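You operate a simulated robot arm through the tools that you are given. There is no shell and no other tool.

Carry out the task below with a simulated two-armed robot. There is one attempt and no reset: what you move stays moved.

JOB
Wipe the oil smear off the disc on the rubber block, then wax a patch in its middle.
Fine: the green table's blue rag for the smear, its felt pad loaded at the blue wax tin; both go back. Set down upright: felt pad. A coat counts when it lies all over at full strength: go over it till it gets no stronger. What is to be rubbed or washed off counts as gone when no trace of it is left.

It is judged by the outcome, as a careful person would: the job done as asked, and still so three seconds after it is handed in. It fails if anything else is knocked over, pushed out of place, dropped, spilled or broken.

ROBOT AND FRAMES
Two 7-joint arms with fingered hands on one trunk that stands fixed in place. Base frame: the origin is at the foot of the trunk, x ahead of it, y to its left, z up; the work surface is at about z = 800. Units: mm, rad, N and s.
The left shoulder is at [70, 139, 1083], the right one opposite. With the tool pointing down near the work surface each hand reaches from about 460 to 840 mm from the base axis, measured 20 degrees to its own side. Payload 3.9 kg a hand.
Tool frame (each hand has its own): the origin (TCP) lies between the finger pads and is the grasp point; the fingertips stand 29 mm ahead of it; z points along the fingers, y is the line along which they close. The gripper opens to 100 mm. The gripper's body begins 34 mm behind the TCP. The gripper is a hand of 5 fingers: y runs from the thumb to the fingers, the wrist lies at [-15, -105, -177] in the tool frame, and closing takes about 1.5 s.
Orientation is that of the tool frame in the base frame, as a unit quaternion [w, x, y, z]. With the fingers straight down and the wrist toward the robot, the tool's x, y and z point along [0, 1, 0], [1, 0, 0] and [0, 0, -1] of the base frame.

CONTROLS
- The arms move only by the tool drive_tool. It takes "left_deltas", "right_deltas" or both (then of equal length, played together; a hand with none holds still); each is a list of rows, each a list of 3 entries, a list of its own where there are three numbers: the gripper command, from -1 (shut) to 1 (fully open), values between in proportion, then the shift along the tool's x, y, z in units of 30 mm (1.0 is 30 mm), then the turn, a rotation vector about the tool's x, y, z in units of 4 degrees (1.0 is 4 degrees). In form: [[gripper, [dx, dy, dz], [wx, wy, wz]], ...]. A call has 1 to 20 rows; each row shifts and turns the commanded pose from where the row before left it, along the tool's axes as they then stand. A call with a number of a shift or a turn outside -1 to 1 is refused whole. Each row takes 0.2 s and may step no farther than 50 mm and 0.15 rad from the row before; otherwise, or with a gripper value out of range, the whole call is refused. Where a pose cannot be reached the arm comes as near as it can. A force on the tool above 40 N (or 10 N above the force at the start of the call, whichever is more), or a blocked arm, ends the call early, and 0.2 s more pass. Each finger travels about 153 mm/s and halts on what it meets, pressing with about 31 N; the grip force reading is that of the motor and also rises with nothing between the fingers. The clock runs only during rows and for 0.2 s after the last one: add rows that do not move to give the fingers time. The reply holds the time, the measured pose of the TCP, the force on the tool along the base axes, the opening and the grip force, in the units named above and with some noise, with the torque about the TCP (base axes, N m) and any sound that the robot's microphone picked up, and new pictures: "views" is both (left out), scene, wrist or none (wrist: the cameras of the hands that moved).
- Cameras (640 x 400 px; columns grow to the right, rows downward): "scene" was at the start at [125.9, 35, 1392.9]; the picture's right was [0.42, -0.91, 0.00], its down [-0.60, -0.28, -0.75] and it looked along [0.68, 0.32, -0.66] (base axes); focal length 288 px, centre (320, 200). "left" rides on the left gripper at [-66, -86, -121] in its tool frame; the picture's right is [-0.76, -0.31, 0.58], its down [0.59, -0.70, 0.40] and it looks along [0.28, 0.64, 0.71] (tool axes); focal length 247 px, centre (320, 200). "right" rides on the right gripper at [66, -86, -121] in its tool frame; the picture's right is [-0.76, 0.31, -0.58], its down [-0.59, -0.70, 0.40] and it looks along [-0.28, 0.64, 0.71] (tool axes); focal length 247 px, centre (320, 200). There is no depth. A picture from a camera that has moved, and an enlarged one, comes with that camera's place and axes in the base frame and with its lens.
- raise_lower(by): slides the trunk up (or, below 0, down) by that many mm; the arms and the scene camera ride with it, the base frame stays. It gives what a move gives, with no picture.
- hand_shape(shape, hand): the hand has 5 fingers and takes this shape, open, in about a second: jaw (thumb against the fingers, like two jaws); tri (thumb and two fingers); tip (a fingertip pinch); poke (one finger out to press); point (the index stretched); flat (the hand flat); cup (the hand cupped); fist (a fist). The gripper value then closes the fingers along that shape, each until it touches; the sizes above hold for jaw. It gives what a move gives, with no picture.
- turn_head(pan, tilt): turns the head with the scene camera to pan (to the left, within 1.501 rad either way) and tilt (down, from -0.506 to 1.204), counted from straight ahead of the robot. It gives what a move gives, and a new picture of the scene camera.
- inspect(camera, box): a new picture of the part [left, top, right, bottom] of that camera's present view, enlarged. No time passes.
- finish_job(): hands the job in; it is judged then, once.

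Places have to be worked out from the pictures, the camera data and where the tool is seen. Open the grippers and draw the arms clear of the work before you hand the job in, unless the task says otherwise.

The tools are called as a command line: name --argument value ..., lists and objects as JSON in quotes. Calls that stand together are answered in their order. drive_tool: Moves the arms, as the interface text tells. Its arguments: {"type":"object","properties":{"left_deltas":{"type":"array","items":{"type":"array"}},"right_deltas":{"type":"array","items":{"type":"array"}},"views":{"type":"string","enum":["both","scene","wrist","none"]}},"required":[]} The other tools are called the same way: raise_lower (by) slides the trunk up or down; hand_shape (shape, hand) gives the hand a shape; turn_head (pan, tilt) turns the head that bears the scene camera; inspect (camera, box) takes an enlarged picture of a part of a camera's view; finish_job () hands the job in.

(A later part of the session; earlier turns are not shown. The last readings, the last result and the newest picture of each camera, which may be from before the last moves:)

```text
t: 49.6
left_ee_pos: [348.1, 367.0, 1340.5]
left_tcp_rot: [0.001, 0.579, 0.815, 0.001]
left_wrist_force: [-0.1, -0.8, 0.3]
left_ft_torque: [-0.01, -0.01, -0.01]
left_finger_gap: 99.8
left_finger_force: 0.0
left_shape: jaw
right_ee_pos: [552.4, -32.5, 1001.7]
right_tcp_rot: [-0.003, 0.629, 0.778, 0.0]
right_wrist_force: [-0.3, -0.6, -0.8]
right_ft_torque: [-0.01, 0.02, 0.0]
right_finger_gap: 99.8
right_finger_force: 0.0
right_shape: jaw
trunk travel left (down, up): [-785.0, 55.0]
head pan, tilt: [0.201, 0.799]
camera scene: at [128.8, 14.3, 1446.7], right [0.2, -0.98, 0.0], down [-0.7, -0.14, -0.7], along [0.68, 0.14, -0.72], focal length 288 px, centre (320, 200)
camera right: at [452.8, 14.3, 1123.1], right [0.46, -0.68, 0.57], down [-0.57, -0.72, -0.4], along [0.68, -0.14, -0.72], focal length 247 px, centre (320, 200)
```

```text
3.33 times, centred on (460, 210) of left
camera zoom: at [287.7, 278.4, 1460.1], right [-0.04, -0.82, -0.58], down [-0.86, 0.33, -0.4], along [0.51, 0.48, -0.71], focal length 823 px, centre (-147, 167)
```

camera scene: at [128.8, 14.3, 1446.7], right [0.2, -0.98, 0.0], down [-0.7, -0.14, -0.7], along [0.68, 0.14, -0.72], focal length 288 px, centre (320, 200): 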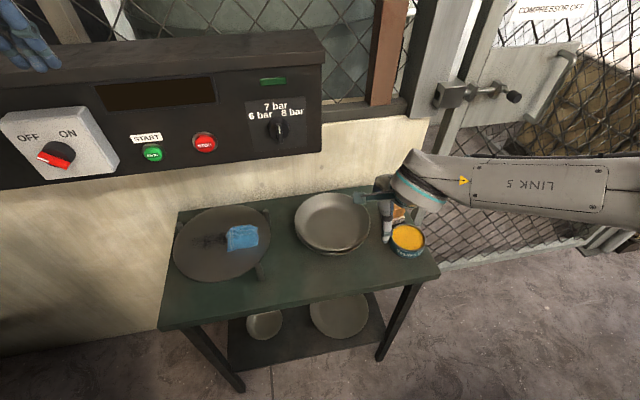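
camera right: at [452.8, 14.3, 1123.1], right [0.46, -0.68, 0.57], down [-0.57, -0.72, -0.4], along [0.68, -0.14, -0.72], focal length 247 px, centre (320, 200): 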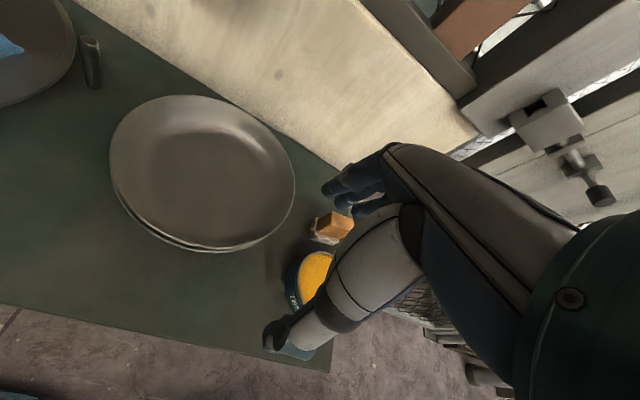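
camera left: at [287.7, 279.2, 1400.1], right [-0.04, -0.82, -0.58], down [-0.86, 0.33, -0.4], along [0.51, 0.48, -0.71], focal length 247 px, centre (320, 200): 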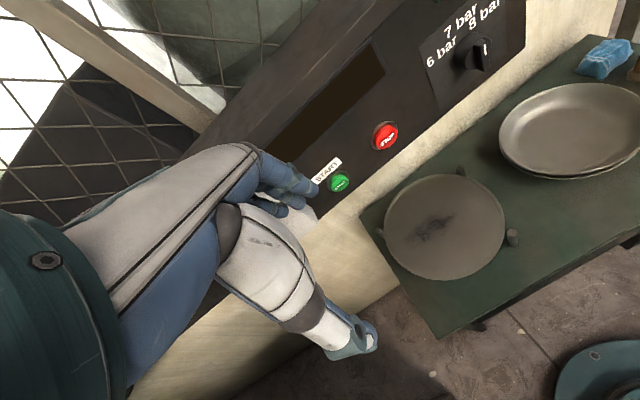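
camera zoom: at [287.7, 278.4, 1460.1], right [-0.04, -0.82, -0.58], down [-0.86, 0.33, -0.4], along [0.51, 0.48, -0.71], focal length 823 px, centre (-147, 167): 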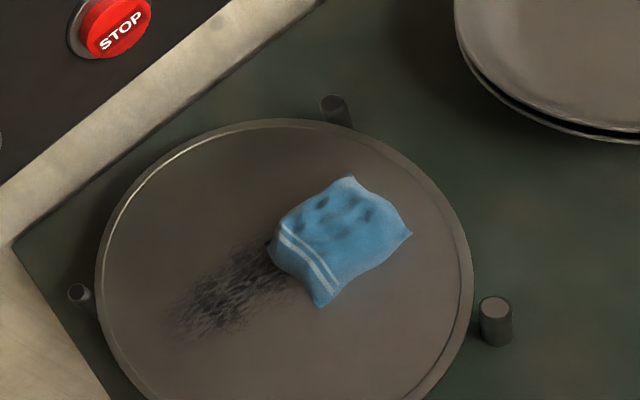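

The rag rests on the disc centred near (518, 291), faces at yaw ≈24°, and disc top is z≈852. Before lowering the left arm I look left to check clearance around its elbow and the oil cooler.

turn_head --pan 1.1 --tilt 0.75

```text
t: 50.8
left_ee_pos: [348.2, 368.9, 1340.0]
left_tcp_rot: [0.0, 0.579, 0.815, 0.0]
left_wrist_force: [0.4, -0.2, 0.0]
left_ft_torque: [0.0, 0.0, 0.02]
left_finger_gap: 99.7
left_finger_force: 0.2
left_shape: jaw
right_ee_pos: [550.8, -29.5, 1003.2]
right_tcp_rot: [-0.003, 0.629, 0.777, 0.0]
right_wrist_force: [0.1, 0.5, -0.4]
right_ft_torque: [-0.01, 0.01, 0.0]
right_finger_gap: 99.9
right_finger_force: 0.0
right_shape: jaw
trunk travel left (down, up): [-785.0, 55.0]
head pan, tilt: [1.1, 0.75]
camera scene: at [87.5, 73.3, 1450.7], right [0.89, -0.45, 0.0], down [-0.31, -0.61, -0.73], along [0.33, 0.65, -0.68], focal length 288 px, centre (320, 200)
```

scene: 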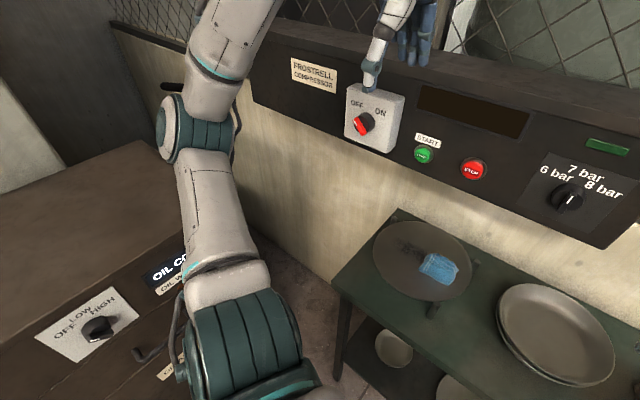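

The elbow seems clear of the cabinet. I lower the left hand straight down in two stages in front of the panel, at its present x, y.

drive_tool --left_deltas '[[1, [0, 0, 0.7], [0, 0, 0]], [1, [0, 0, 0.94], [0, 0, 0]], [1, [0, 0, 0.94], [0, 0, 0]], [1, [0, 0, 0.94], [0, 0, 0]], [1, [0, 0, 0.94], [0, 0, 0]], [1, [0, 0, 0.94], [0, 0, 0]], [1, [0, 0, 0.94], [0, 0, 0]]]' --views "scene"

```text
t: 52.4
left_ee_pos: [348.0, 368.4, 1147.4]
left_tcp_rot: [0.0, 0.579, 0.815, 0.001]
left_wrist_force: [-0.1, 0.8, 0.3]
left_ft_torque: [0.02, 0.0, -0.01]
left_finger_gap: 99.7
left_finger_force: 0.0
left_shape: jaw
right_ee_pos: [550.5, -29.5, 1001.8]
right_tcp_rot: [-0.001, 0.629, 0.777, -0.001]
right_wrist_force: [-0.1, -0.1, 0.7]
right_ft_torque: [0.01, -0.02, 0.0]
right_finger_gap: 99.5
right_finger_force: 0.1
right_shape: jaw
trunk travel left (down, up): [-785.0, 55.0]
head pan, tilt: [1.1, 0.75]
camera scene: at [87.5, 73.8, 1450.7], right [0.89, -0.45, 0.0], down [-0.31, -0.61, -0.73], along [0.33, 0.65, -0.68], focal length 288 px, centre (320, 200)
```

scene: 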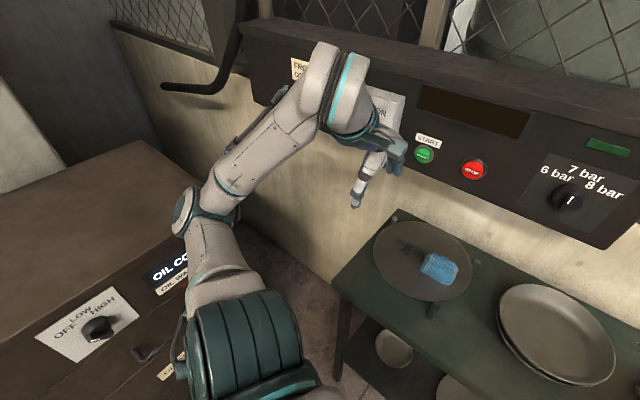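

Going well. I continue down to z≈945.

drive_tool --left_deltas '[[1, [0, 0, 0.94], [0, 0, 0]], [1, [0, 0, 0.94], [0, 0, 0]], [1, [0, 0, 0.94], [0, 0, 0]], [1, [0, 0, 0.94], [0, 0, 0]], [1, [0, 0, 0.94], [0, 0, 0]], [1, [0, 0, 0.94], [0, 0, 0]], [1, [0, 0, 0.94], [0, 0, 0]]]' --views "both"

```text
t: 54.0
left_ee_pos: [373.7, 387.3, 961.3]
left_tcp_rot: [0.001, 0.58, 0.815, 0.0]
left_wrist_force: [0.4, -0.1, 0.1]
left_ft_torque: [-0.05, -0.01, -0.03]
left_finger_gap: 99.8
left_finger_force: 0.1
left_shape: jaw
left hand out of reach, approached as far as the arm can: row 3, 4, 5, 6
right_ee_pos: [549.8, -30.1, 1003.1]
right_tcp_rot: [-0.003, 0.629, 0.777, 0.0]
right_wrist_force: [0.1, -0.1, 0.1]
right_ft_torque: [0.0, -0.01, -0.01]
right_finger_gap: 99.7
right_finger_force: 0.1
right_shape: jaw
trunk travel left (down, up): [-785.0, 55.0]
head pan, tilt: [1.1, 0.75]
camera scene: at [87.4, 73.2, 1450.8], right [0.89, -0.45, 0.0], down [-0.31, -0.61, -0.73], along [0.33, 0.65, -0.68], focal length 288 px, centre (320, 200)
camera left: at [312.3, 299.3, 1081.1], right [-0.04, -0.82, -0.58], down [-0.86, 0.33, -0.4], along [0.51, 0.48, -0.71], focal length 247 px, centre (320, 200)
```

scene: 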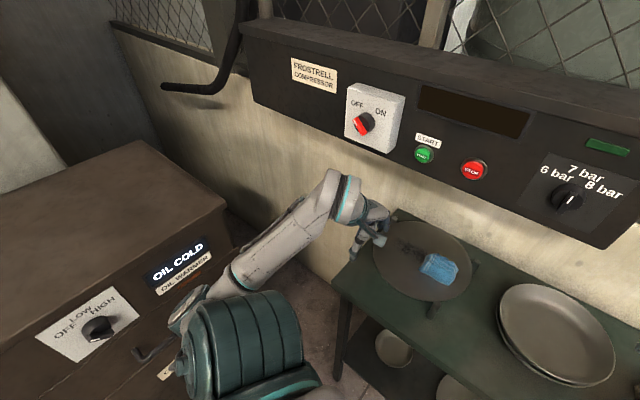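
left: 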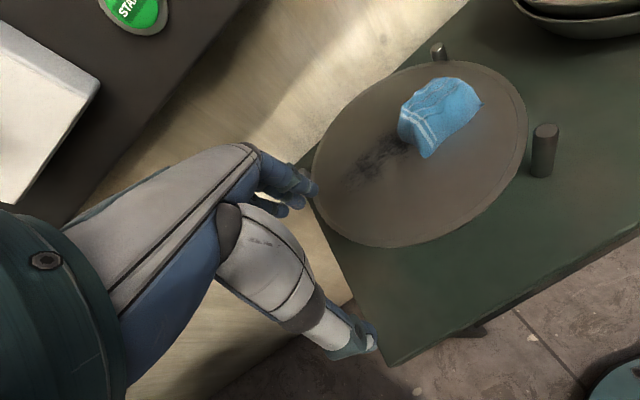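

The elbow stays clear of the cabinet. Now I bring the left hand forward over the rag at z≈935, turning to yaw ≈24°.

drive_tool --left_deltas '[[1, [-0.767, 0.58, 0.145], [0, 0, 0]], [1, [-0.767, 0.58, 0.145], [0, 0, 0]], [1, [-0.767, 0.58, 0.145], [0, 0, 0]], [1, [-0.767, 0.58, 0.145], [0, 0, 0]], [1, [-0.767, 0.58, 0.145], [0, 0, 0]], [1, [-0.767, 0.58, 0.145], [0, 0, 0]], [1, [0, 0, 0], [0, 0, -0.6]], [1, [0, 0, 0], [0, 0, -0.6]]]' --views "both"

```text
t: 55.8
left_ee_pos: [431.6, 331.0, 911.1]
left_tcp_rot: [-0.002, 0.546, 0.838, 0.0]
left_wrist_force: [0.2, -0.2, -0.5]
left_ft_torque: [0.01, 0.03, -0.01]
left_finger_gap: 99.9
left_finger_force: 0.0
left_shape: jaw
left hand out of reach, approached as far as the arm can: row 3, 4, 5, 6, 7, 8
right_ee_pos: [551.4, -30.2, 1001.6]
right_tcp_rot: [-0.002, 0.629, 0.777, 0.0]
right_wrist_force: [0.4, -0.4, 0.0]
right_ft_torque: [-0.01, 0.01, 0.01]
right_finger_gap: 99.9
right_finger_force: 0.2
right_shape: jaw
trunk travel left (down, up): [-785.0, 55.0]
head pan, tilt: [1.1, 0.75]
camera scene: at [87.4, 73.3, 1450.7], right [0.89, -0.45, 0.0], down [-0.31, -0.61, -0.73], along [0.33, 0.65, -0.68], focal length 288 px, centre (320, 200)
camera left: at [379.9, 237.6, 1031.6], right [0.02, -0.82, -0.58], down [-0.88, 0.25, -0.39], along [0.47, 0.52, -0.71], focal length 247 px, centre (320, 200)
```

scene: 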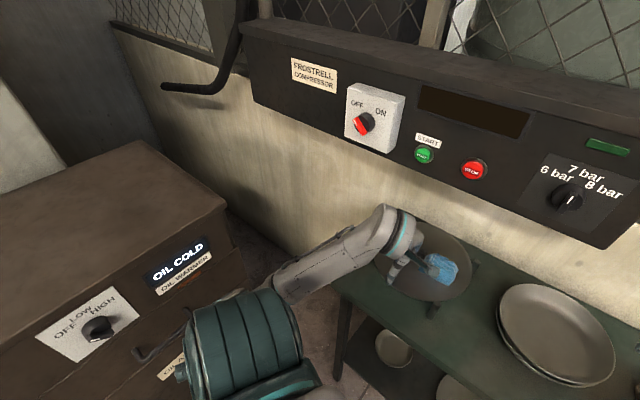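
left: 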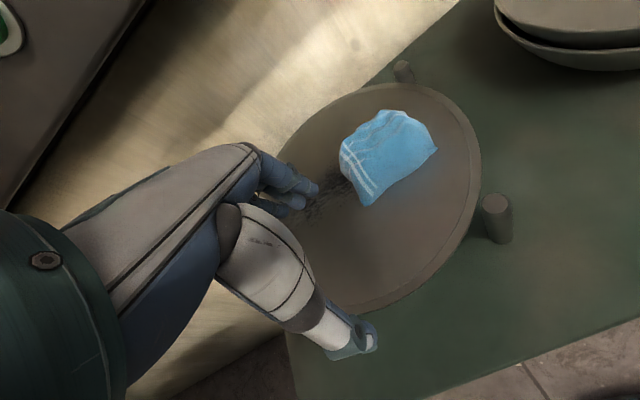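

The left arm is held up by a wrist limit close in, at (432, 331, 911). I raise it and move forward where the forearm is less folded.

drive_tool --left_deltas '[[1, [0, 0, -0.9], [0, 0, 0]], [1, [0, 0, -0.9], [0, 0, 0]], [1, [0, 0, -0.6], [0, 0, 0]], [1, [-0.5, 0.4, 0], [0, 0, 0]], [1, [-0.5, 0.4, 0], [0, 0, 0]], [1, [-0.5, 0.4, 0], [0, 0, 0]]]' --views "scene"

```text
t: 57.2
left_ee_pos: [416.6, 336.8, 952.9]
left_tcp_rot: [0.001, 0.544, 0.839, 0.001]
left_wrist_force: [-0.2, -0.2, 0.3]
left_ft_torque: [-0.01, 0.0, 0.03]
left_finger_gap: 100.0
left_finger_force: 0.0
left_shape: jaw
left hand out of reach, approached as far as the arm can: row 1, 2, 3, 4, 5, 6
right_ee_pos: [551.2, -30.8, 1001.2]
right_tcp_rot: [-0.003, 0.629, 0.777, 0.0]
right_wrist_force: [-0.5, 0.1, -1.1]
right_ft_torque: [0.01, 0.01, 0.01]
right_finger_gap: 99.9
right_finger_force: 0.0
right_shape: jaw
trunk travel left (down, up): [-785.0, 55.0]
head pan, tilt: [1.1, 0.75]
camera scene: at [87.5, 73.3, 1450.7], right [0.89, -0.45, 0.0], down [-0.31, -0.61, -0.73], along [0.33, 0.65, -0.68], focal length 288 px, centre (320, 200)
```

scene: 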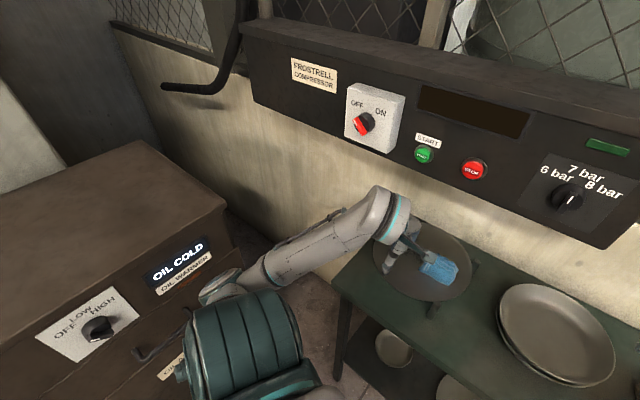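

The left elbow has sunk low and limits the wrist. I move the right hand farther right, bring the left hand back up, and will come in by a different path.

drive_tool --left_deltas '[[1, [0, -0.3, -0.9], [0, 0, 0]], [1, [0, -0.3, -0.9], [0, 0, 0]], [1, [0, -0.3, -0.9], [0, 0, 0]], [1, [0, -0.3, -0.9], [0, 0, 0]], [1, [0, -0.2, -0.9], [0, 0, 0]], [1, [0, 0, -0.9], [0, 0, 0]], [1, [0, 0, -0.9], [0, 0, 0]]]' --right_deltas '[[1, [-0.978, -0.207, 0], [0, 0, 0]], [1, [-0.978, -0.207, 0], [0, 0, 0]], [1, [-0.978, -0.207, 0], [0, 0, 0]], [1, [-0.978, -0.207, 0], [0, 0, 0]], [1, [-0.978, -0.207, 0], [0, 0, 0]], [1, [0, 0, 0], [0, 0, 0]], [1, [0, 0, 0], [0, 0, 0]]]' --views "scene"

```text
t: 58.8
left_ee_pos: [369.9, 356.3, 1124.4]
left_tcp_rot: [-0.001, 0.545, 0.838, -0.001]
left_wrist_force: [-0.1, -0.7, -0.1]
left_ft_torque: [0.02, 0.01, 0.01]
left_finger_gap: 100.1
left_finger_force: 0.1
left_shape: jaw
left hand out of reach, approached as far as the arm can: row 1, 2, 3, 4, 5, 6, 7
right_ee_pos: [550.1, -179.2, 1001.2]
right_tcp_rot: [-0.003, 0.629, 0.777, 0.001]
right_wrist_force: [-0.9, -0.2, 0.0]
right_ft_torque: [0.02, 0.01, -0.02]
right_finger_gap: 99.9
right_finger_force: 0.0
right_shape: jaw
trunk travel left (down, up): [-785.0, 55.0]
head pan, tilt: [1.1, 0.75]
camera scene: at [87.1, 72.7, 1450.7], right [0.89, -0.45, 0.0], down [-0.31, -0.61, -0.73], along [0.33, 0.65, -0.68], focal length 288 px, centre (320, 200)
```

scene: 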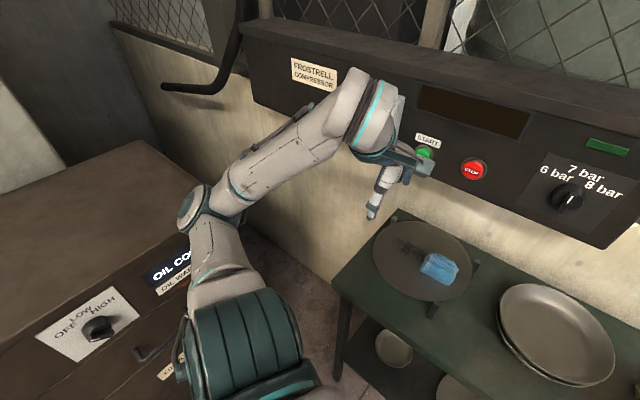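

All rows were flagged because the hand's yaw of 24° is too far from the forearm's direction. I turn the left hand toward yaw ≈0°, where the wrist should be comfortable.

drive_tool --left_deltas '[[1, [0, 0, 0], [0, 0, 0.75]], [1, [0, 0, 0], [0, 0, 0.75]], [1, [0, 0, 0], [0, 0, 0.75]], [1, [0, 0, 0], [0, 0, 0.75]], [1, [0, 0, 0], [0, 0, 0.75]], [1, [0, 0, 0], [0, 0, 0.75]], [1, [0, 0, 0], [0, 0, 0.75]], [1, [0, 0, 0], [0, 0, 0.75]]]' --views "none"

drive_tool --left_deltas '[[1, [-0.2, 0.3, 0.8], [0, 0, 0]], [1, [-0.2, 0.3, 0.8], [0, 0, 0]], [1, [-0.2, 0.3, 0.8], [0, 0, 0]], [1, [-0.2, 0.3, 0.8], [0, 0, 0]]]' --views "scene"

```text
t: 60.6
left_ee_pos: [369.1, 357.2, 1124.8]
left_tcp_rot: [0.0, 0.707, 0.707, 0.0]
left_wrist_force: [-0.8, -0.5, -0.3]
left_ft_torque: [0.03, 0.01, 0.0]
left_finger_gap: 99.8
left_finger_force: 0.1
left_shape: jaw
right_ee_pos: [549.7, -178.1, 1002.4]
right_tcp_rot: [-0.002, 0.63, 0.777, -0.001]
right_wrist_force: [0.2, -0.7, 0.1]
right_ft_torque: [-0.04, 0.0, -0.01]
right_finger_gap: 99.8
right_finger_force: 0.0
right_shape: jaw
trunk travel left (down, up): [-785.0, 55.0]
head pan, tilt: [1.1, 0.75]
```

```text
t: 61.6
left_ee_pos: [405.4, 333.8, 1027.5]
left_tcp_rot: [-0.001, 0.707, 0.707, 0.0]
left_wrist_force: [0.2, 0.4, -1.0]
left_ft_torque: [0.01, 0.0, 0.02]
left_finger_gap: 99.7
left_finger_force: 0.0
left_shape: jaw
right_ee_pos: [550.9, -179.5, 1002.0]
right_tcp_rot: [-0.003, 0.629, 0.777, 0.0]
right_wrist_force: [-0.8, 0.1, 0.2]
right_ft_torque: [0.02, 0.01, -0.01]
right_finger_gap: 99.7
right_finger_force: 0.2
right_shape: jaw
trunk travel left (down, up): [-785.0, 55.0]
head pan, tilt: [1.1, 0.75]
camera scene: at [87.8, 73.4, 1450.7], right [0.89, -0.45, 0.0], down [-0.31, -0.61, -0.73], along [0.33, 0.65, -0.68], focal length 288 px, centre (320, 200)
```

scene: 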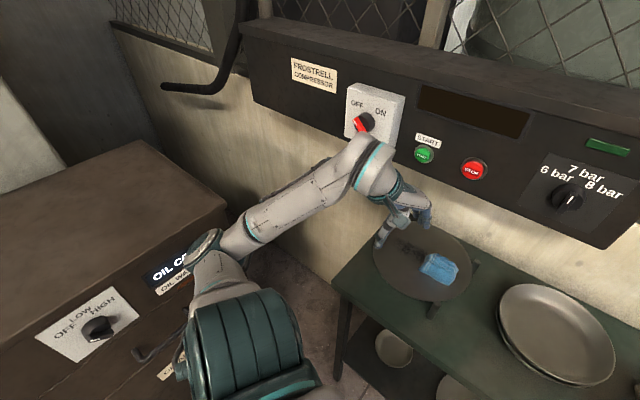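

Yaw 0° works without limit. I continue down and forward toward the rag.

drive_tool --left_deltas '[[1, [-0.2, 0.5, 0.8], [0, 0, 0]], [1, [-0.3, 0.8, 0.8], [0, 0, 0]], [1, [-0.3, 0.8, 0.6], [0, 0, 0]], [1, [-0.3, 0.8, 0.5], [0, 0, 0]]]' --views "both"

```text
t: 62.6
left_ee_pos: [462.4, 320.8, 936.0]
left_tcp_rot: [0.002, 0.707, 0.707, 0.001]
left_wrist_force: [-0.6, 0.8, -0.4]
left_ft_torque: [0.0, -0.01, 0.02]
left_finger_gap: 99.8
left_finger_force: 0.1
left_shape: jaw
left hand out of reach, approached as far as the arm can: row 3, 4
right_ee_pos: [551.3, -178.7, 1002.0]
right_tcp_rot: [-0.002, 0.63, 0.777, -0.001]
right_wrist_force: [-0.3, -0.6, 0.4]
right_ft_torque: [0.01, 0.03, -0.04]
right_finger_gap: 99.7
right_finger_force: 0.0
right_shape: jaw
trunk travel left (down, up): [-785.0, 55.0]
head pan, tilt: [1.1, 0.75]
camera scene: at [88.0, 73.4, 1450.7], right [0.89, -0.45, 0.0], down [-0.31, -0.61, -0.73], along [0.33, 0.65, -0.68], focal length 288 px, centre (320, 200)
camera left: at [376.1, 257.3, 1056.3], right [-0.31, -0.76, -0.58], down [-0.7, 0.59, -0.4], along [0.64, 0.28, -0.71], focal length 247 px, centre (320, 200)
```

scene: 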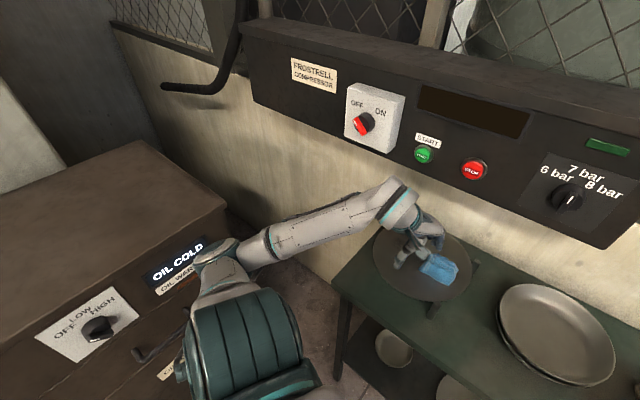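
left: 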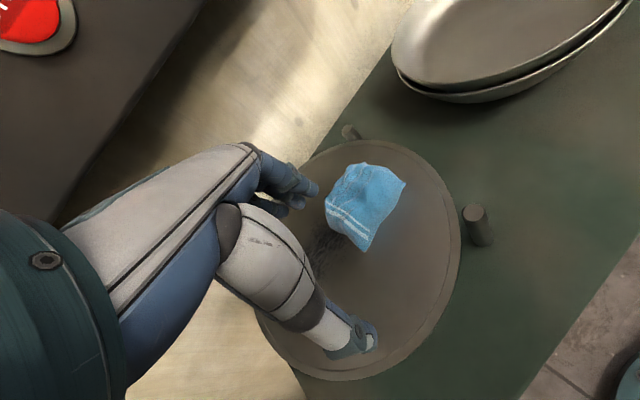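

Stopped again at (462, 321). By mirror analogy with the right arm, going farther out needs a more outward yaw, so I advance while turning gradually left.

drive_tool --left_deltas '[[1, [0, 0, -0.2], [0, 0, -0.7]], [1, [0, 0.2, 0], [0, 0, -0.7]], [1, [0, 0.3, 0], [0, 0, -0.5]], [1, [0, 0.3, 0], [0, 0, -0.3]]]' --views "none"

```text
t: 63.6
left_ee_pos: [456.9, 339.5, 932.8]
left_tcp_rot: [0.001, 0.651, 0.759, 0.001]
left_wrist_force: [-0.5, 0.7, -0.4]
left_ft_torque: [-0.03, 0.03, 0.01]
left_finger_gap: 100.0
left_finger_force: 0.0
left_shape: jaw
left hand out of reach, approached as far as the arm can: row 1, 2, 3, 4
right_ee_pos: [549.9, -178.4, 1002.7]
right_tcp_rot: [-0.002, 0.629, 0.778, 0.001]
right_wrist_force: [0.2, -0.3, 0.0]
right_ft_torque: [-0.01, -0.02, 0.01]
right_finger_gap: 100.0
right_finger_force: 0.1
right_shape: jaw
trunk travel left (down, up): [-785.0, 55.0]
head pan, tilt: [1.1, 0.75]
```

Outward yaw is worse here; I try inward yaw (to the right) instead.

drive_tool --left_deltas '[[1, [0, 0, 0], [0, 0, 0.8]], [1, [0, 0, 0], [0, 0, 0.8]], [1, [0, 0, 0], [0, 0, 0.8]], [1, [0, 0, 0], [0, 0, 0.8]], [1, [0, 0, 0], [0, 0, 0.8]], [1, [0, 0, 0], [0, 0, 0.8]], [1, [0, 0, 0], [0, 0, 0.8]], [1, [0, 0, 0], [0, 0, 0.8]]]' --views "none"

drive_tool --left_deltas '[[1, [0, 0.5, 0], [0, 0, 0]], [1, [0, 0.5, 0], [0, 0, 0]]]' --views "scene"

```text
t: 65.4
left_ee_pos: [455.2, 338.9, 932.2]
left_tcp_rot: [0.0, 0.803, 0.596, 0.001]
left_wrist_force: [-0.4, 0.6, 1.5]
left_ft_torque: [0.04, -0.02, 0.01]
left_finger_gap: 99.7
left_finger_force: 0.0
left_shape: jaw
right_ee_pos: [551.3, -177.4, 1002.7]
right_tcp_rot: [-0.002, 0.629, 0.777, 0.0]
right_wrist_force: [-0.2, 0.4, -0.3]
right_ft_torque: [-0.01, -0.01, 0.01]
right_finger_gap: 99.8
right_finger_force: 0.1
right_shape: jaw
trunk travel left (down, up): [-785.0, 55.0]
head pan, tilt: [1.1, 0.75]
```

```text
t: 66.0
left_ee_pos: [483.0, 328.6, 933.4]
left_tcp_rot: [0.0, 0.803, 0.596, -0.001]
left_wrist_force: [0.1, -0.2, -0.2]
left_ft_torque: [-0.02, -0.02, 0.01]
left_finger_gap: 99.8
left_finger_force: 0.0
left_shape: jaw
right_ee_pos: [550.3, -178.2, 1002.2]
right_tcp_rot: [-0.002, 0.629, 0.777, 0.0]
right_wrist_force: [-0.3, 0.2, -0.3]
right_ft_torque: [-0.03, 0.05, -0.02]
right_finger_gap: 99.8
right_finger_force: 0.0
right_shape: jaw
trunk travel left (down, up): [-785.0, 55.0]
head pan, tilt: [1.1, 0.75]
camera scene: at [87.6, 73.2, 1450.7], right [0.89, -0.45, 0.0], down [-0.31, -0.61, -0.73], along [0.33, 0.65, -0.68], focal length 288 px, centre (320, 200)
```

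scene: 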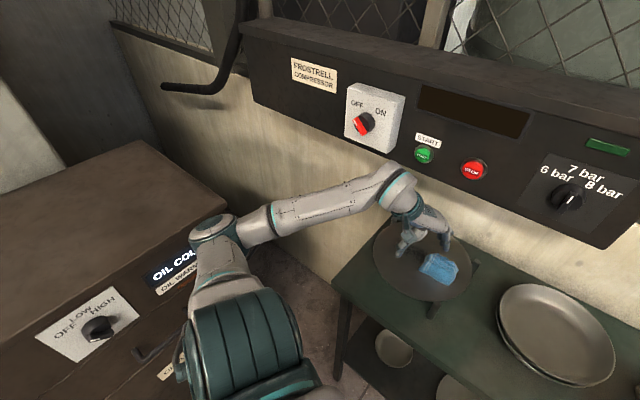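

Inward yaw (-17°) freed it: (483, 329) with no limit. I go on to above the rag at (517, 291) and then try turning the yaw back outward there.

drive_tool --left_deltas '[[1, [-0.435, 0.72, 0], [0, 0, 0]], [1, [-0.435, 0.72, 0], [0, 0, 0]]]' --views "none"

drive_tool --left_deltas '[[1, [0, 0, 0], [0, 0, -0.75]], [1, [0, 0, 0], [0, 0, -0.75]], [1, [0, 0, 0], [0, 0, -0.75]]]' --views "both"

```text
t: 66.6
left_ee_pos: [493.5, 315.4, 932.1]
left_tcp_rot: [0.0, 0.803, 0.596, 0.0]
left_wrist_force: [-0.4, 0.3, -0.1]
left_ft_torque: [0.01, -0.01, 0.0]
left_finger_gap: 99.8
left_finger_force: 0.1
left_shape: jaw
left hand out of reach, approached as far as the arm can: row 1, 2
right_ee_pos: [551.2, -177.3, 1003.4]
right_tcp_rot: [-0.002, 0.629, 0.777, -0.002]
right_wrist_force: [-0.7, 0.7, 0.4]
right_ft_torque: [-0.02, -0.01, -0.01]
right_finger_gap: 99.9
right_finger_force: 0.0
right_shape: jaw
trunk travel left (down, up): [-785.0, 55.0]
head pan, tilt: [1.1, 0.75]
```

```text
t: 67.4
left_ee_pos: [481.3, 322.8, 930.0]
left_tcp_rot: [0.002, 0.754, 0.657, 0.001]
left_wrist_force: [0.1, -0.5, -0.3]
left_ft_torque: [-0.01, 0.02, -0.01]
left_finger_gap: 99.8
left_finger_force: 0.0
left_shape: jaw
left hand out of reach, approached as far as the arm can: row 1, 2, 3
right_ee_pos: [549.9, -179.0, 1003.0]
right_tcp_rot: [-0.003, 0.63, 0.777, -0.001]
right_wrist_force: [0.6, -0.3, 0.0]
right_ft_torque: [-0.01, 0.0, 0.02]
right_finger_gap: 99.9
right_finger_force: 0.0
right_shape: jaw
trunk travel left (down, up): [-785.0, 55.0]
head pan, tilt: [1.1, 0.75]
camera scene: at [87.4, 73.2, 1450.7], right [0.89, -0.45, 0.0], down [-0.31, -0.61, -0.73], along [0.33, 0.65, -0.68], focal length 288 px, centre (320, 200)
camera left: at [385.7, 270.3, 1050.4], right [-0.41, -0.71, -0.58], down [-0.61, 0.68, -0.4], along [0.68, 0.19, -0.71], focal length 247 px, centre (320, 200)
```

scene: 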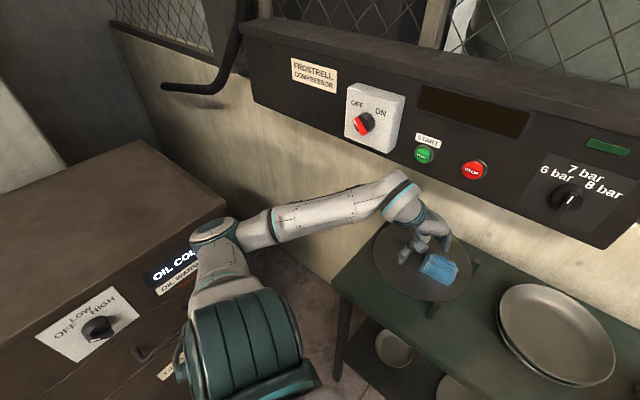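
left: 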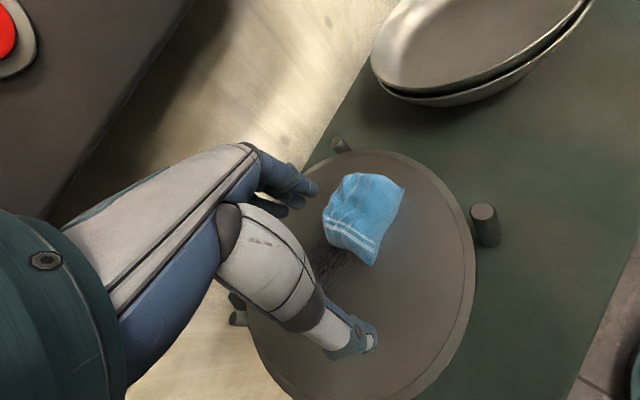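

The left arm's forward limit is about x≈480-490 at this height. Reach improves when the hand is lower relative to the shoulder, so I raise the trunk by its remaining 54 mm, then lower the left hand again.

raise_lower --by 54

drive_tool --left_deltas '[[1, [0, 0.1, 0.6], [0, 0, 0]], [1, [0, 0.1, 0.6], [0, 0, 0]], [1, [0, 0.1, 0.6], [0, 0, 0]], [1, [0, 0.3, 0], [0, 0, 0]], [1, [0, 0.3, 0], [0, 0, 0]]]' --views "none"

```text
t: 68.3
left_ee_pos: [480.9, 322.5, 985.7]
left_tcp_rot: [0.001, 0.754, 0.657, 0.001]
left_wrist_force: [-0.8, -0.1, 0.0]
left_ft_torque: [0.01, -0.03, -0.03]
left_finger_gap: 99.8
left_finger_force: 0.0
left_shape: jaw
right_ee_pos: [551.5, -178.2, 1055.8]
right_tcp_rot: [-0.003, 0.629, 0.778, 0.0]
right_wrist_force: [0.1, -0.2, -0.1]
right_ft_torque: [-0.02, 0.02, 0.0]
right_finger_gap: 99.5
right_finger_force: 0.0
right_shape: jaw
trunk travel left (down, up): [-839.0, 1.0]
head pan, tilt: [1.1, 0.75]
```

```text
t: 69.5
left_ee_pos: [492.8, 326.4, 929.0]
left_tcp_rot: [0.001, 0.754, 0.657, 0.001]
left_wrist_force: [0.0, -0.3, -0.6]
left_ft_torque: [0.01, -0.01, 0.04]
left_finger_gap: 99.7
left_finger_force: 0.1
left_shape: jaw
left hand out of reach, approached as far as the arm can: row 4, 5
right_ee_pos: [550.7, -178.4, 1056.3]
right_tcp_rot: [-0.003, 0.63, 0.777, 0.0]
right_wrist_force: [-0.9, 0.6, -1.0]
right_ft_torque: [0.01, 0.0, 0.01]
right_finger_gap: 99.8
right_finger_force: 0.1
right_shape: jaw
trunk travel left (down, up): [-839.0, 1.0]
head pan, tilt: [1.1, 0.75]
```

Only slight gain. The left elbow points straight out sideways; I'll swing the left hand inward (toward the middle) so the arm unfolds differently, then come back out.

drive_tool --left_deltas '[[1, [-0.3, 0, -0.6], [0, 0, 0.35]], [1, [-0.85, 0.15, -0.4], [0, 0, 0.35]], [1, [-0.85, 0.15, 0], [0, 0, 0.35]], [1, [-0.85, 0.15, 0], [0, 0, 0.35]], [1, [-0.85, 0.15, 0], [0, 0, 0.35]], [1, [-0.85, 0.15, 0], [0, 0, 0.35]], [1, [-0.85, 0.15, 0], [0, 0, 0.35]], [1, [-0.85, 0.15, 0], [0, 0, 0.35]]]' --views "scene"

```text
t: 71.3
left_ee_pos: [412.8, 177.3, 936.2]
left_tcp_rot: [0.002, 0.815, 0.58, 0.002]
left_wrist_force: [-0.4, 0.8, 0.5]
left_ft_torque: [-0.01, 0.01, 0.01]
left_finger_gap: 99.7
left_finger_force: 0.1
left_shape: jaw
left hand out of reach, approached as far as the arm can: row 1, 2, 3, 4, 5, 6, 7, 8
right_ee_pos: [551.1, -179.6, 1055.1]
right_tcp_rot: [-0.003, 0.63, 0.777, 0.0]
right_wrist_force: [-0.2, 0.4, -1.0]
right_ft_torque: [-0.01, 0.0, -0.01]
right_finger_gap: 99.7
right_finger_force: 0.1
right_shape: jaw
trunk travel left (down, up): [-839.0, 1.0]
head pan, tilt: [1.1, 0.75]
camera scene: at [87.2, 72.8, 1504.8], right [0.89, -0.45, 0.0], down [-0.31, -0.61, -0.73], along [0.33, 0.65, -0.68], focal length 288 px, centre (320, 200)
```

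scene: 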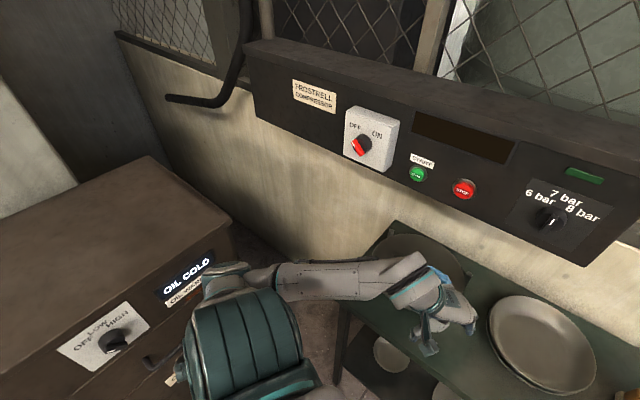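

The left arm is stuck in a poor elbow posture. The right arm has a better elbow-up posture, so I'll try it again with the raised trunk and more inward yaw; first the left hand goes up and out of the way.

drive_tool --left_deltas '[[1, [0, 0, -0.95], [0, 0, 0]], [1, [0, 0, -0.95], [0, 0, 0]], [1, [0, 0, -0.95], [0, 0, 0]], [1, [0, 0, -0.95], [0, 0, 0]], [1, [0, 0, -0.95], [0, 0, 0]], [1, [0, 0, -0.95], [0, 0, 0]], [1, [0, 0, -0.95], [0, 0, 0]], [1, [0.9, -0.6, -0.3], [0, 0, 0]], [1, [0.9, -0.6, -0.3], [0, 0, 0]], [1, [0.9, -0.6, -0.3], [0, 0, 0]], [1, [0.9, -0.6, -0.3], [0, 0, 0]], [1, [0.9, -0.5, -0.3], [0, 0, 0]], [1, [0.9, -0.5, -0.3], [0, 0, 0]]]' --views "scene"

```text
t: 74.1
left_ee_pos: [355.8, 430.1, 1159.2]
left_tcp_rot: [0.001, 0.814, 0.581, 0.0]
left_wrist_force: [0.2, 0.1, -0.8]
left_ft_torque: [-0.03, 0.02, 0.03]
left_finger_gap: 99.7
left_finger_force: 0.0
left_shape: jaw
left hand out of reach, approached as far as the arm can: row 1, 2, 3, 4, 5, 6, 7
right_ee_pos: [550.2, -177.3, 1056.3]
right_tcp_rot: [-0.003, 0.629, 0.777, 0.0]
right_wrist_force: [-0.2, 1.0, -0.1]
right_ft_torque: [0.0, -0.01, 0.01]
right_finger_gap: 99.8
right_finger_force: 0.0
right_shape: jaw
trunk travel left (down, up): [-839.0, 1.0]
head pan, tilt: [1.1, 0.75]
camera scene: at [87.1, 74.1, 1504.7], right [0.89, -0.45, 0.0], down [-0.31, -0.61, -0.73], along [0.33, 0.65, -0.68], focal length 288 px, centre (320, 200)
```

scene: 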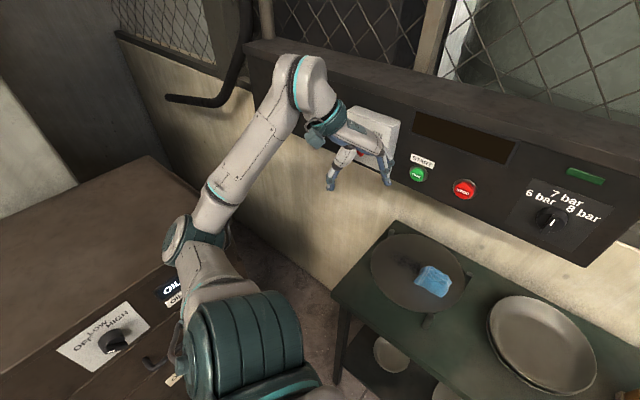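

I raise the left hand further, away from the panel's switch box and the disc's airspace.

drive_tool --left_deltas '[[1, [0, -0.5, -0.9], [0, 0, 0]], [1, [0, -0.3, -0.9], [0, 0, 0]], [1, [0, -0.2, -0.9], [0, 0, 0]], [1, [0, 0, -0.9], [0, 0, 0]], [1, [0, 0, -0.9], [0, 0, 0]], [1, [0, 0, -0.9], [0, 0, 0]]]' --views "none"

turn_head --pan 0.5 --tilt 0.85

```text
t: 75.5
left_ee_pos: [327.2, 438.5, 1321.0]
left_tcp_rot: [0.001, 0.815, 0.58, 0.001]
left_wrist_force: [0.5, 0.1, 0.4]
left_ft_torque: [-0.01, -0.04, -0.01]
left_finger_gap: 99.9
left_finger_force: 0.1
left_shape: jaw
right_ee_pos: [551.5, -178.9, 1056.6]
right_tcp_rot: [-0.003, 0.629, 0.778, 0.0]
right_wrist_force: [0.0, -0.2, 1.3]
right_ft_torque: [0.01, -0.02, 0.02]
right_finger_gap: 100.2
right_finger_force: 0.0
right_shape: jaw
trunk travel left (down, up): [-839.0, 1.0]
head pan, tilt: [1.1, 0.75]
```

```text
t: 76.5
left_ee_pos: [327.2, 440.4, 1320.6]
left_tcp_rot: [0.001, 0.814, 0.58, 0.0]
left_wrist_force: [-0.1, -0.1, -0.3]
left_ft_torque: [-0.01, -0.01, -0.03]
left_finger_gap: 99.9
left_finger_force: 0.1
left_shape: jaw
right_ee_pos: [550.2, -179.5, 1056.3]
right_tcp_rot: [-0.003, 0.629, 0.777, 0.0]
right_wrist_force: [-0.4, -0.5, 0.8]
right_ft_torque: [0.03, 0.0, -0.01]
right_finger_gap: 99.8
right_finger_force: 0.1
right_shape: jaw
trunk travel left (down, up): [-839.0, 1.0]
head pan, tilt: [0.499, 0.85]
camera scene: at [118.4, 37.0, 1496.7], right [0.48, -0.88, 0.0], down [-0.66, -0.36, -0.66], along [0.58, 0.32, -0.75], focal length 288 px, centre (320, 200)
```

scene: 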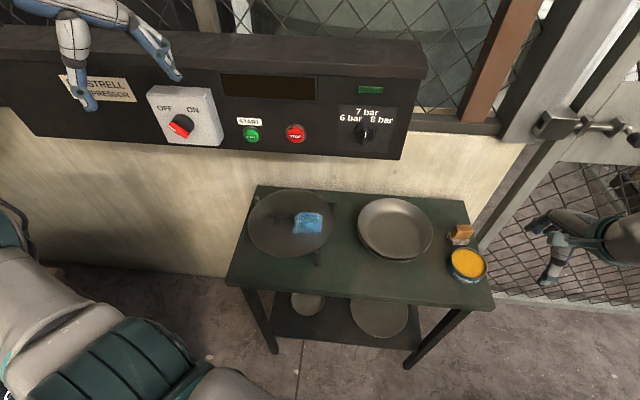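

Now I bring the right hand back toward the disc at z≈960 with the raised trunk, and turn it inward on arrival.

drive_tool --right_deltas '[[1, [0.6, 0.19, 0.246], [0, 0, 0]], [1, [0.953, 0.19, 0.246], [0, 0, 0]], [1, [0.953, 0.19, 0.246], [0, 0, 0]], [1, [0.953, 0.19, 0.246], [0, 0, 0]], [1, [0.953, 0.19, 0.246], [0, 0, 0]], [1, [0.953, 0.19, 0.246], [0, 0, 0]], [1, [0.953, 0.19, 0.246], [0, 0, 0]], [1, [0.953, 0.19, 0.246], [0, 0, 0]], [1, [0.953, 0.19, 0.246], [0, 0, 0]], [1, [0.953, 0.19, 0.246], [0, 0, 0]], [1, [0.953, 0.19, 0.246], [0, 0, 0]], [1, [0.953, 0.19, 0.246], [0, 0, 0]], [1, [0.953, 0.19, 0.246], [0, 0, 0]]]' --views "none"

drive_tool --right_deltas '[[1, [0, 0, 0], [0, 0, -0.85]], [1, [0, 0, 0], [0, 0, -0.85]], [1, [0, 0, 0], [0, 0, -0.85]], [1, [0, 0, 0], [0, 0, -0.85]], [1, [0, 0, 0], [0, 0, -0.85]], [1, [0, 0, 0], [0, 0, -0.85]], [1, [0, 0, 0], [0, 0, -0.85]], [1, [0, 0, 0], [0, 0, -0.85]], [1, [0, 0, 0], [0, 0, -0.85]], [1, [0, 0, 0], [0, 0, -0.85]]]' --views "none"

```text
t: 79.3
left_ee_pos: [329.4, 441.3, 1318.8]
left_tcp_rot: [0.002, 0.815, 0.58, 0.0]
left_wrist_force: [-0.6, 0.3, -0.2]
left_ft_torque: [0.01, -0.01, 0.0]
left_finger_gap: 99.8
left_finger_force: 0.1
left_shape: jaw
right_ee_pos: [548.0, 189.7, 961.7]
right_tcp_rot: [-0.001, 0.629, 0.777, -0.001]
right_wrist_force: [0.5, 0.7, 0.7]
right_ft_torque: [-0.01, 0.0, 0.0]
right_finger_gap: 99.9
right_finger_force: 0.0
right_shape: jaw
trunk travel left (down, up): [-839.0, 1.0]
head pan, tilt: [0.499, 0.85]
```

```text
t: 81.5
left_ee_pos: [328.1, 440.6, 1320.9]
left_tcp_rot: [0.0, 0.814, 0.58, 0.0]
left_wrist_force: [0.5, 0.6, 0.6]
left_ft_torque: [-0.04, 0.02, 0.03]
left_finger_gap: 99.6
left_finger_force: 0.2
left_shape: jaw
right_ee_pos: [547.9, 190.1, 961.5]
right_tcp_rot: [-0.002, 0.374, 0.927, 0.0]
right_wrist_force: [1.3, -0.3, -0.1]
right_ft_torque: [0.0, 0.01, 0.0]
right_finger_gap: 99.7
right_finger_force: 0.1
right_shape: jaw
trunk travel left (down, up): [-839.0, 1.0]
head pan, tilt: [0.499, 0.85]
```

Yaw is ≈46°. I test the reach toward the far end of the smear at (485, 400).

drive_tool --right_deltas '[[1, [0.795, 0.447, 0], [0, 0, 0]], [1, [0.795, 0.447, 0], [0, 0, 0]], [1, [0.795, 0.447, 0], [0, 0, 0]], [1, [0.795, 0.447, 0], [0, 0, 0]], [1, [0.795, 0.447, 0.1], [0, 0, 0]], [1, [0.795, 0.447, 0.2], [0, 0, 0]], [1, [0.795, 0.447, 0.3], [0, 0, 0]], [1, [0.795, 0.447, 0.4], [0, 0, 0]]]' --views "both"

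```text
t: 83.3
left_ee_pos: [328.7, 440.2, 1320.0]
left_tcp_rot: [0.001, 0.815, 0.58, 0.0]
left_wrist_force: [0.3, 0.0, 0.2]
left_ft_torque: [0.0, -0.01, 0.01]
left_finger_gap: 99.5
left_finger_force: 0.1
left_shape: jaw
right_ee_pos: [476.0, 339.0, 938.9]
right_tcp_rot: [-0.002, 0.376, 0.927, 0.0]
right_wrist_force: [0.0, 0.4, -0.5]
right_ft_torque: [0.0, 0.0, 0.0]
right_finger_gap: 99.9
right_finger_force: 0.1
right_shape: jaw
right hand out of reach, approached as far as the arm can: row 6, 7, 8
trunk travel left (down, up): [-839.0, 1.0]
head pan, tilt: [0.499, 0.85]
camera scene: at [118.6, 37.1, 1496.7], right [0.48, -0.88, 0.0], down [-0.66, -0.36, -0.66], along [0.58, 0.32, -0.75], focal length 288 px, centre (320, 200)
camera right: at [369.7, 321.4, 1059.7], right [0.76, -0.31, 0.57], down [-0.07, -0.91, -0.4], along [0.65, 0.27, -0.71], focal length 247 px, centre (320, 200)
```

scene: 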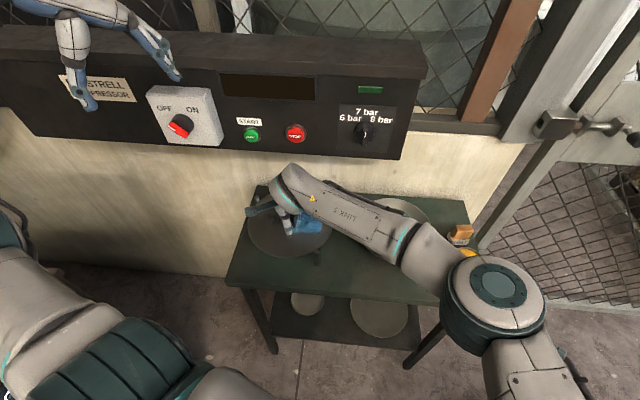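
right: 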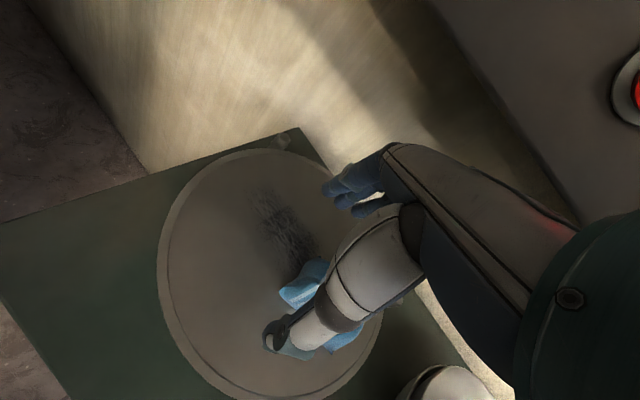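

The shoulder limits how far left the right elbow goes; tilting the fingers forward ~12° will gain the missing reach. I go back above the rag, align yaw to the rag (≈24°) and tilt.

drive_tool --right_deltas '[[1, [-0.7, -0.06, -0.07], [0, 0, 0]], [1, [-0.7, -0.06, -0.07], [0, 0, 0]], [1, [-0.7, -0.06, -0.07], [0, 0, 0]], [1, [0, 0, 0], [0, 0, 0.79]], [1, [0, 0, 0], [0, 0, 0.79]], [1, [0, 0, 0], [0, 0, 0.79]], [1, [0, 0, 0], [0, 0, 0.79]], [1, [0, 0, 0], [0, 0, 0.79]], [1, [0, 0, 0], [0, 0, 0.79]], [1, [0, 0, 0], [0, 0, 0.79]], [0.6, [0, 0, 0], [-0.75, 0, 0]], [0.6, [0, 0, 0], [-0.75, 0, 0]], [0.6, [0, 0, 0], [-0.75, 0, 0]], [0.6, [0, 0, 0], [-0.75, 0, 0]]]' --views "both"

inspect --camera "right" --box '[180, 150, 400, 400]'

```text
t: 86.3
left_ee_pos: [327.0, 439.5, 1320.7]
left_tcp_rot: [0.001, 0.815, 0.58, 0.0]
left_wrist_force: [0.3, -0.5, 0.2]
left_ft_torque: [-0.01, 0.0, 0.0]
left_finger_gap: 99.8
left_finger_force: 0.1
left_shape: jaw
right_ee_pos: [519.2, 290.9, 945.1]
right_tcp_rot: [0.056, 0.542, 0.834, 0.088]
right_wrist_force: [-0.6, 0.6, 1.1]
right_ft_torque: [0.0, 0.03, 0.01]
right_finger_gap: 80.2
right_finger_force: 0.0
right_shape: jaw
trunk travel left (down, up): [-839.0, 1.0]
head pan, tilt: [0.499, 0.85]
camera scene: at [118.3, 36.8, 1496.7], right [0.48, -0.88, 0.0], down [-0.66, -0.36, -0.66], along [0.58, 0.32, -0.75], focal length 288 px, centre (320, 200)
camera right: at [391.8, 305.5, 1045.3], right [0.47, -0.62, 0.63], down [-0.32, -0.78, -0.54], along [0.82, 0.06, -0.57], focal length 247 px, centre (320, 200)
```

scene: 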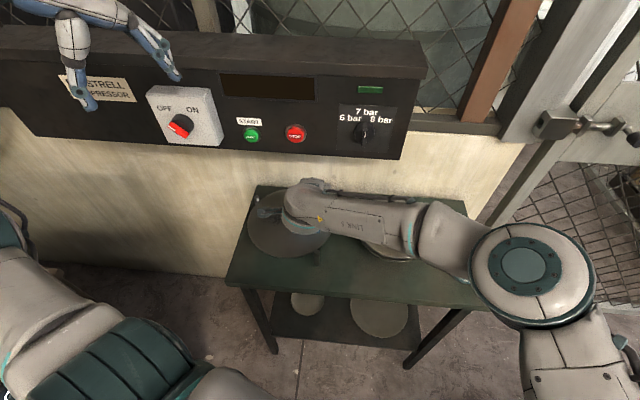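
right: 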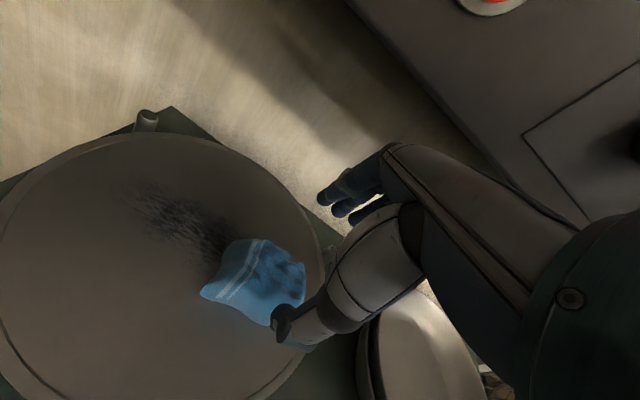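

```text
1.60 times, centred on (290, 275) of right
camera zoom: at [391.8, 305.5, 1045.3], right [0.47, -0.62, 0.63], down [-0.32, -0.78, -0.54], along [0.82, 0.06, -0.57], focal length 395 px, centre (368, 80)
```

zoom: 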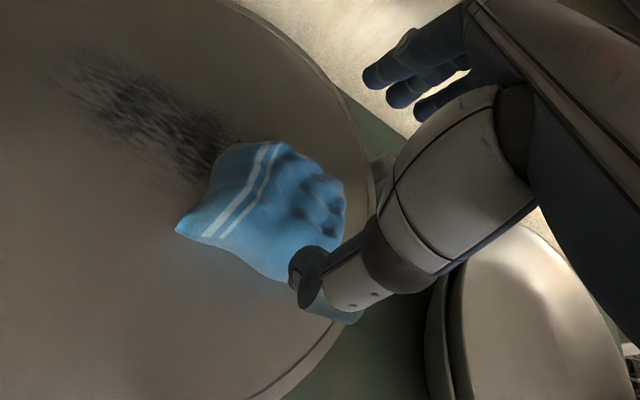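

Yaw 24°, tilt 12°, centred above the rag. I descend vertically to z≈893, where the thumb clears the disc.

drive_tool --right_deltas '[[0.6, [0, -0.115, 0.42], [0, 0, 0]], [0.6, [0, -0.115, 0.42], [0, 0, 0]], [0.6, [0, -0.115, 0.42], [0, 0, 0]], [0.6, [0, -0.1, 0.4], [0, 0, 0]]]' --views "wrist"

inspect --camera "right" --box '[180, 150, 400, 400]'

```text
t: 87.3
left_ee_pos: [328.1, 440.3, 1320.3]
left_tcp_rot: [0.0, 0.815, 0.58, 0.001]
left_wrist_force: [-0.3, 0.9, 0.5]
left_ft_torque: [-0.01, 0.0, -0.02]
left_finger_gap: 99.8
left_finger_force: 0.0
left_shape: jaw
right_ee_pos: [517.1, 289.0, 893.0]
right_tcp_rot: [0.056, 0.543, 0.833, 0.089]
right_wrist_force: [-0.3, 1.4, 1.3]
right_ft_torque: [0.0, 0.01, 0.02]
right_finger_gap: 80.2
right_finger_force: 0.1
right_shape: jaw
trunk travel left (down, up): [-839.0, 1.0]
head pan, tilt: [0.499, 0.85]
camera right: at [389.3, 304.5, 993.6], right [0.47, -0.62, 0.62], down [-0.32, -0.78, -0.54], along [0.82, 0.06, -0.57], focal length 247 px, centre (320, 200)
```

right: 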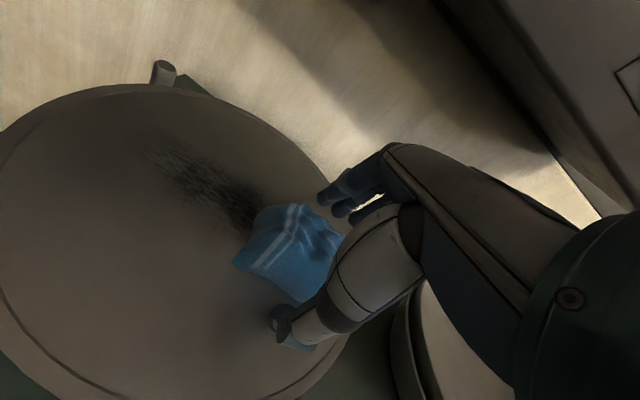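

```text
1.60 times, centred on (290, 275) of right
camera zoom: at [389.3, 304.5, 993.6], right [0.47, -0.62, 0.62], down [-0.32, -0.78, -0.54], along [0.82, 0.06, -0.57], focal length 395 px, centre (368, 80)
```

zoom: 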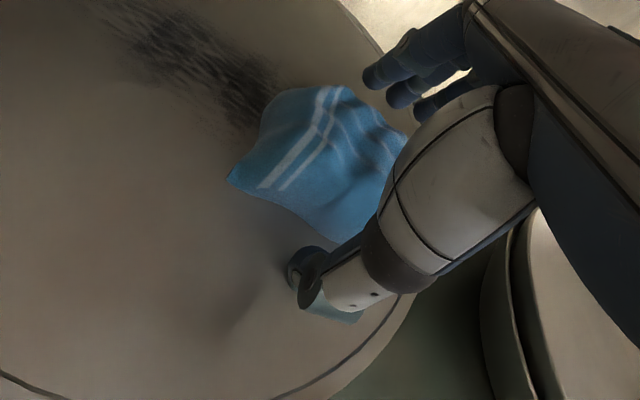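

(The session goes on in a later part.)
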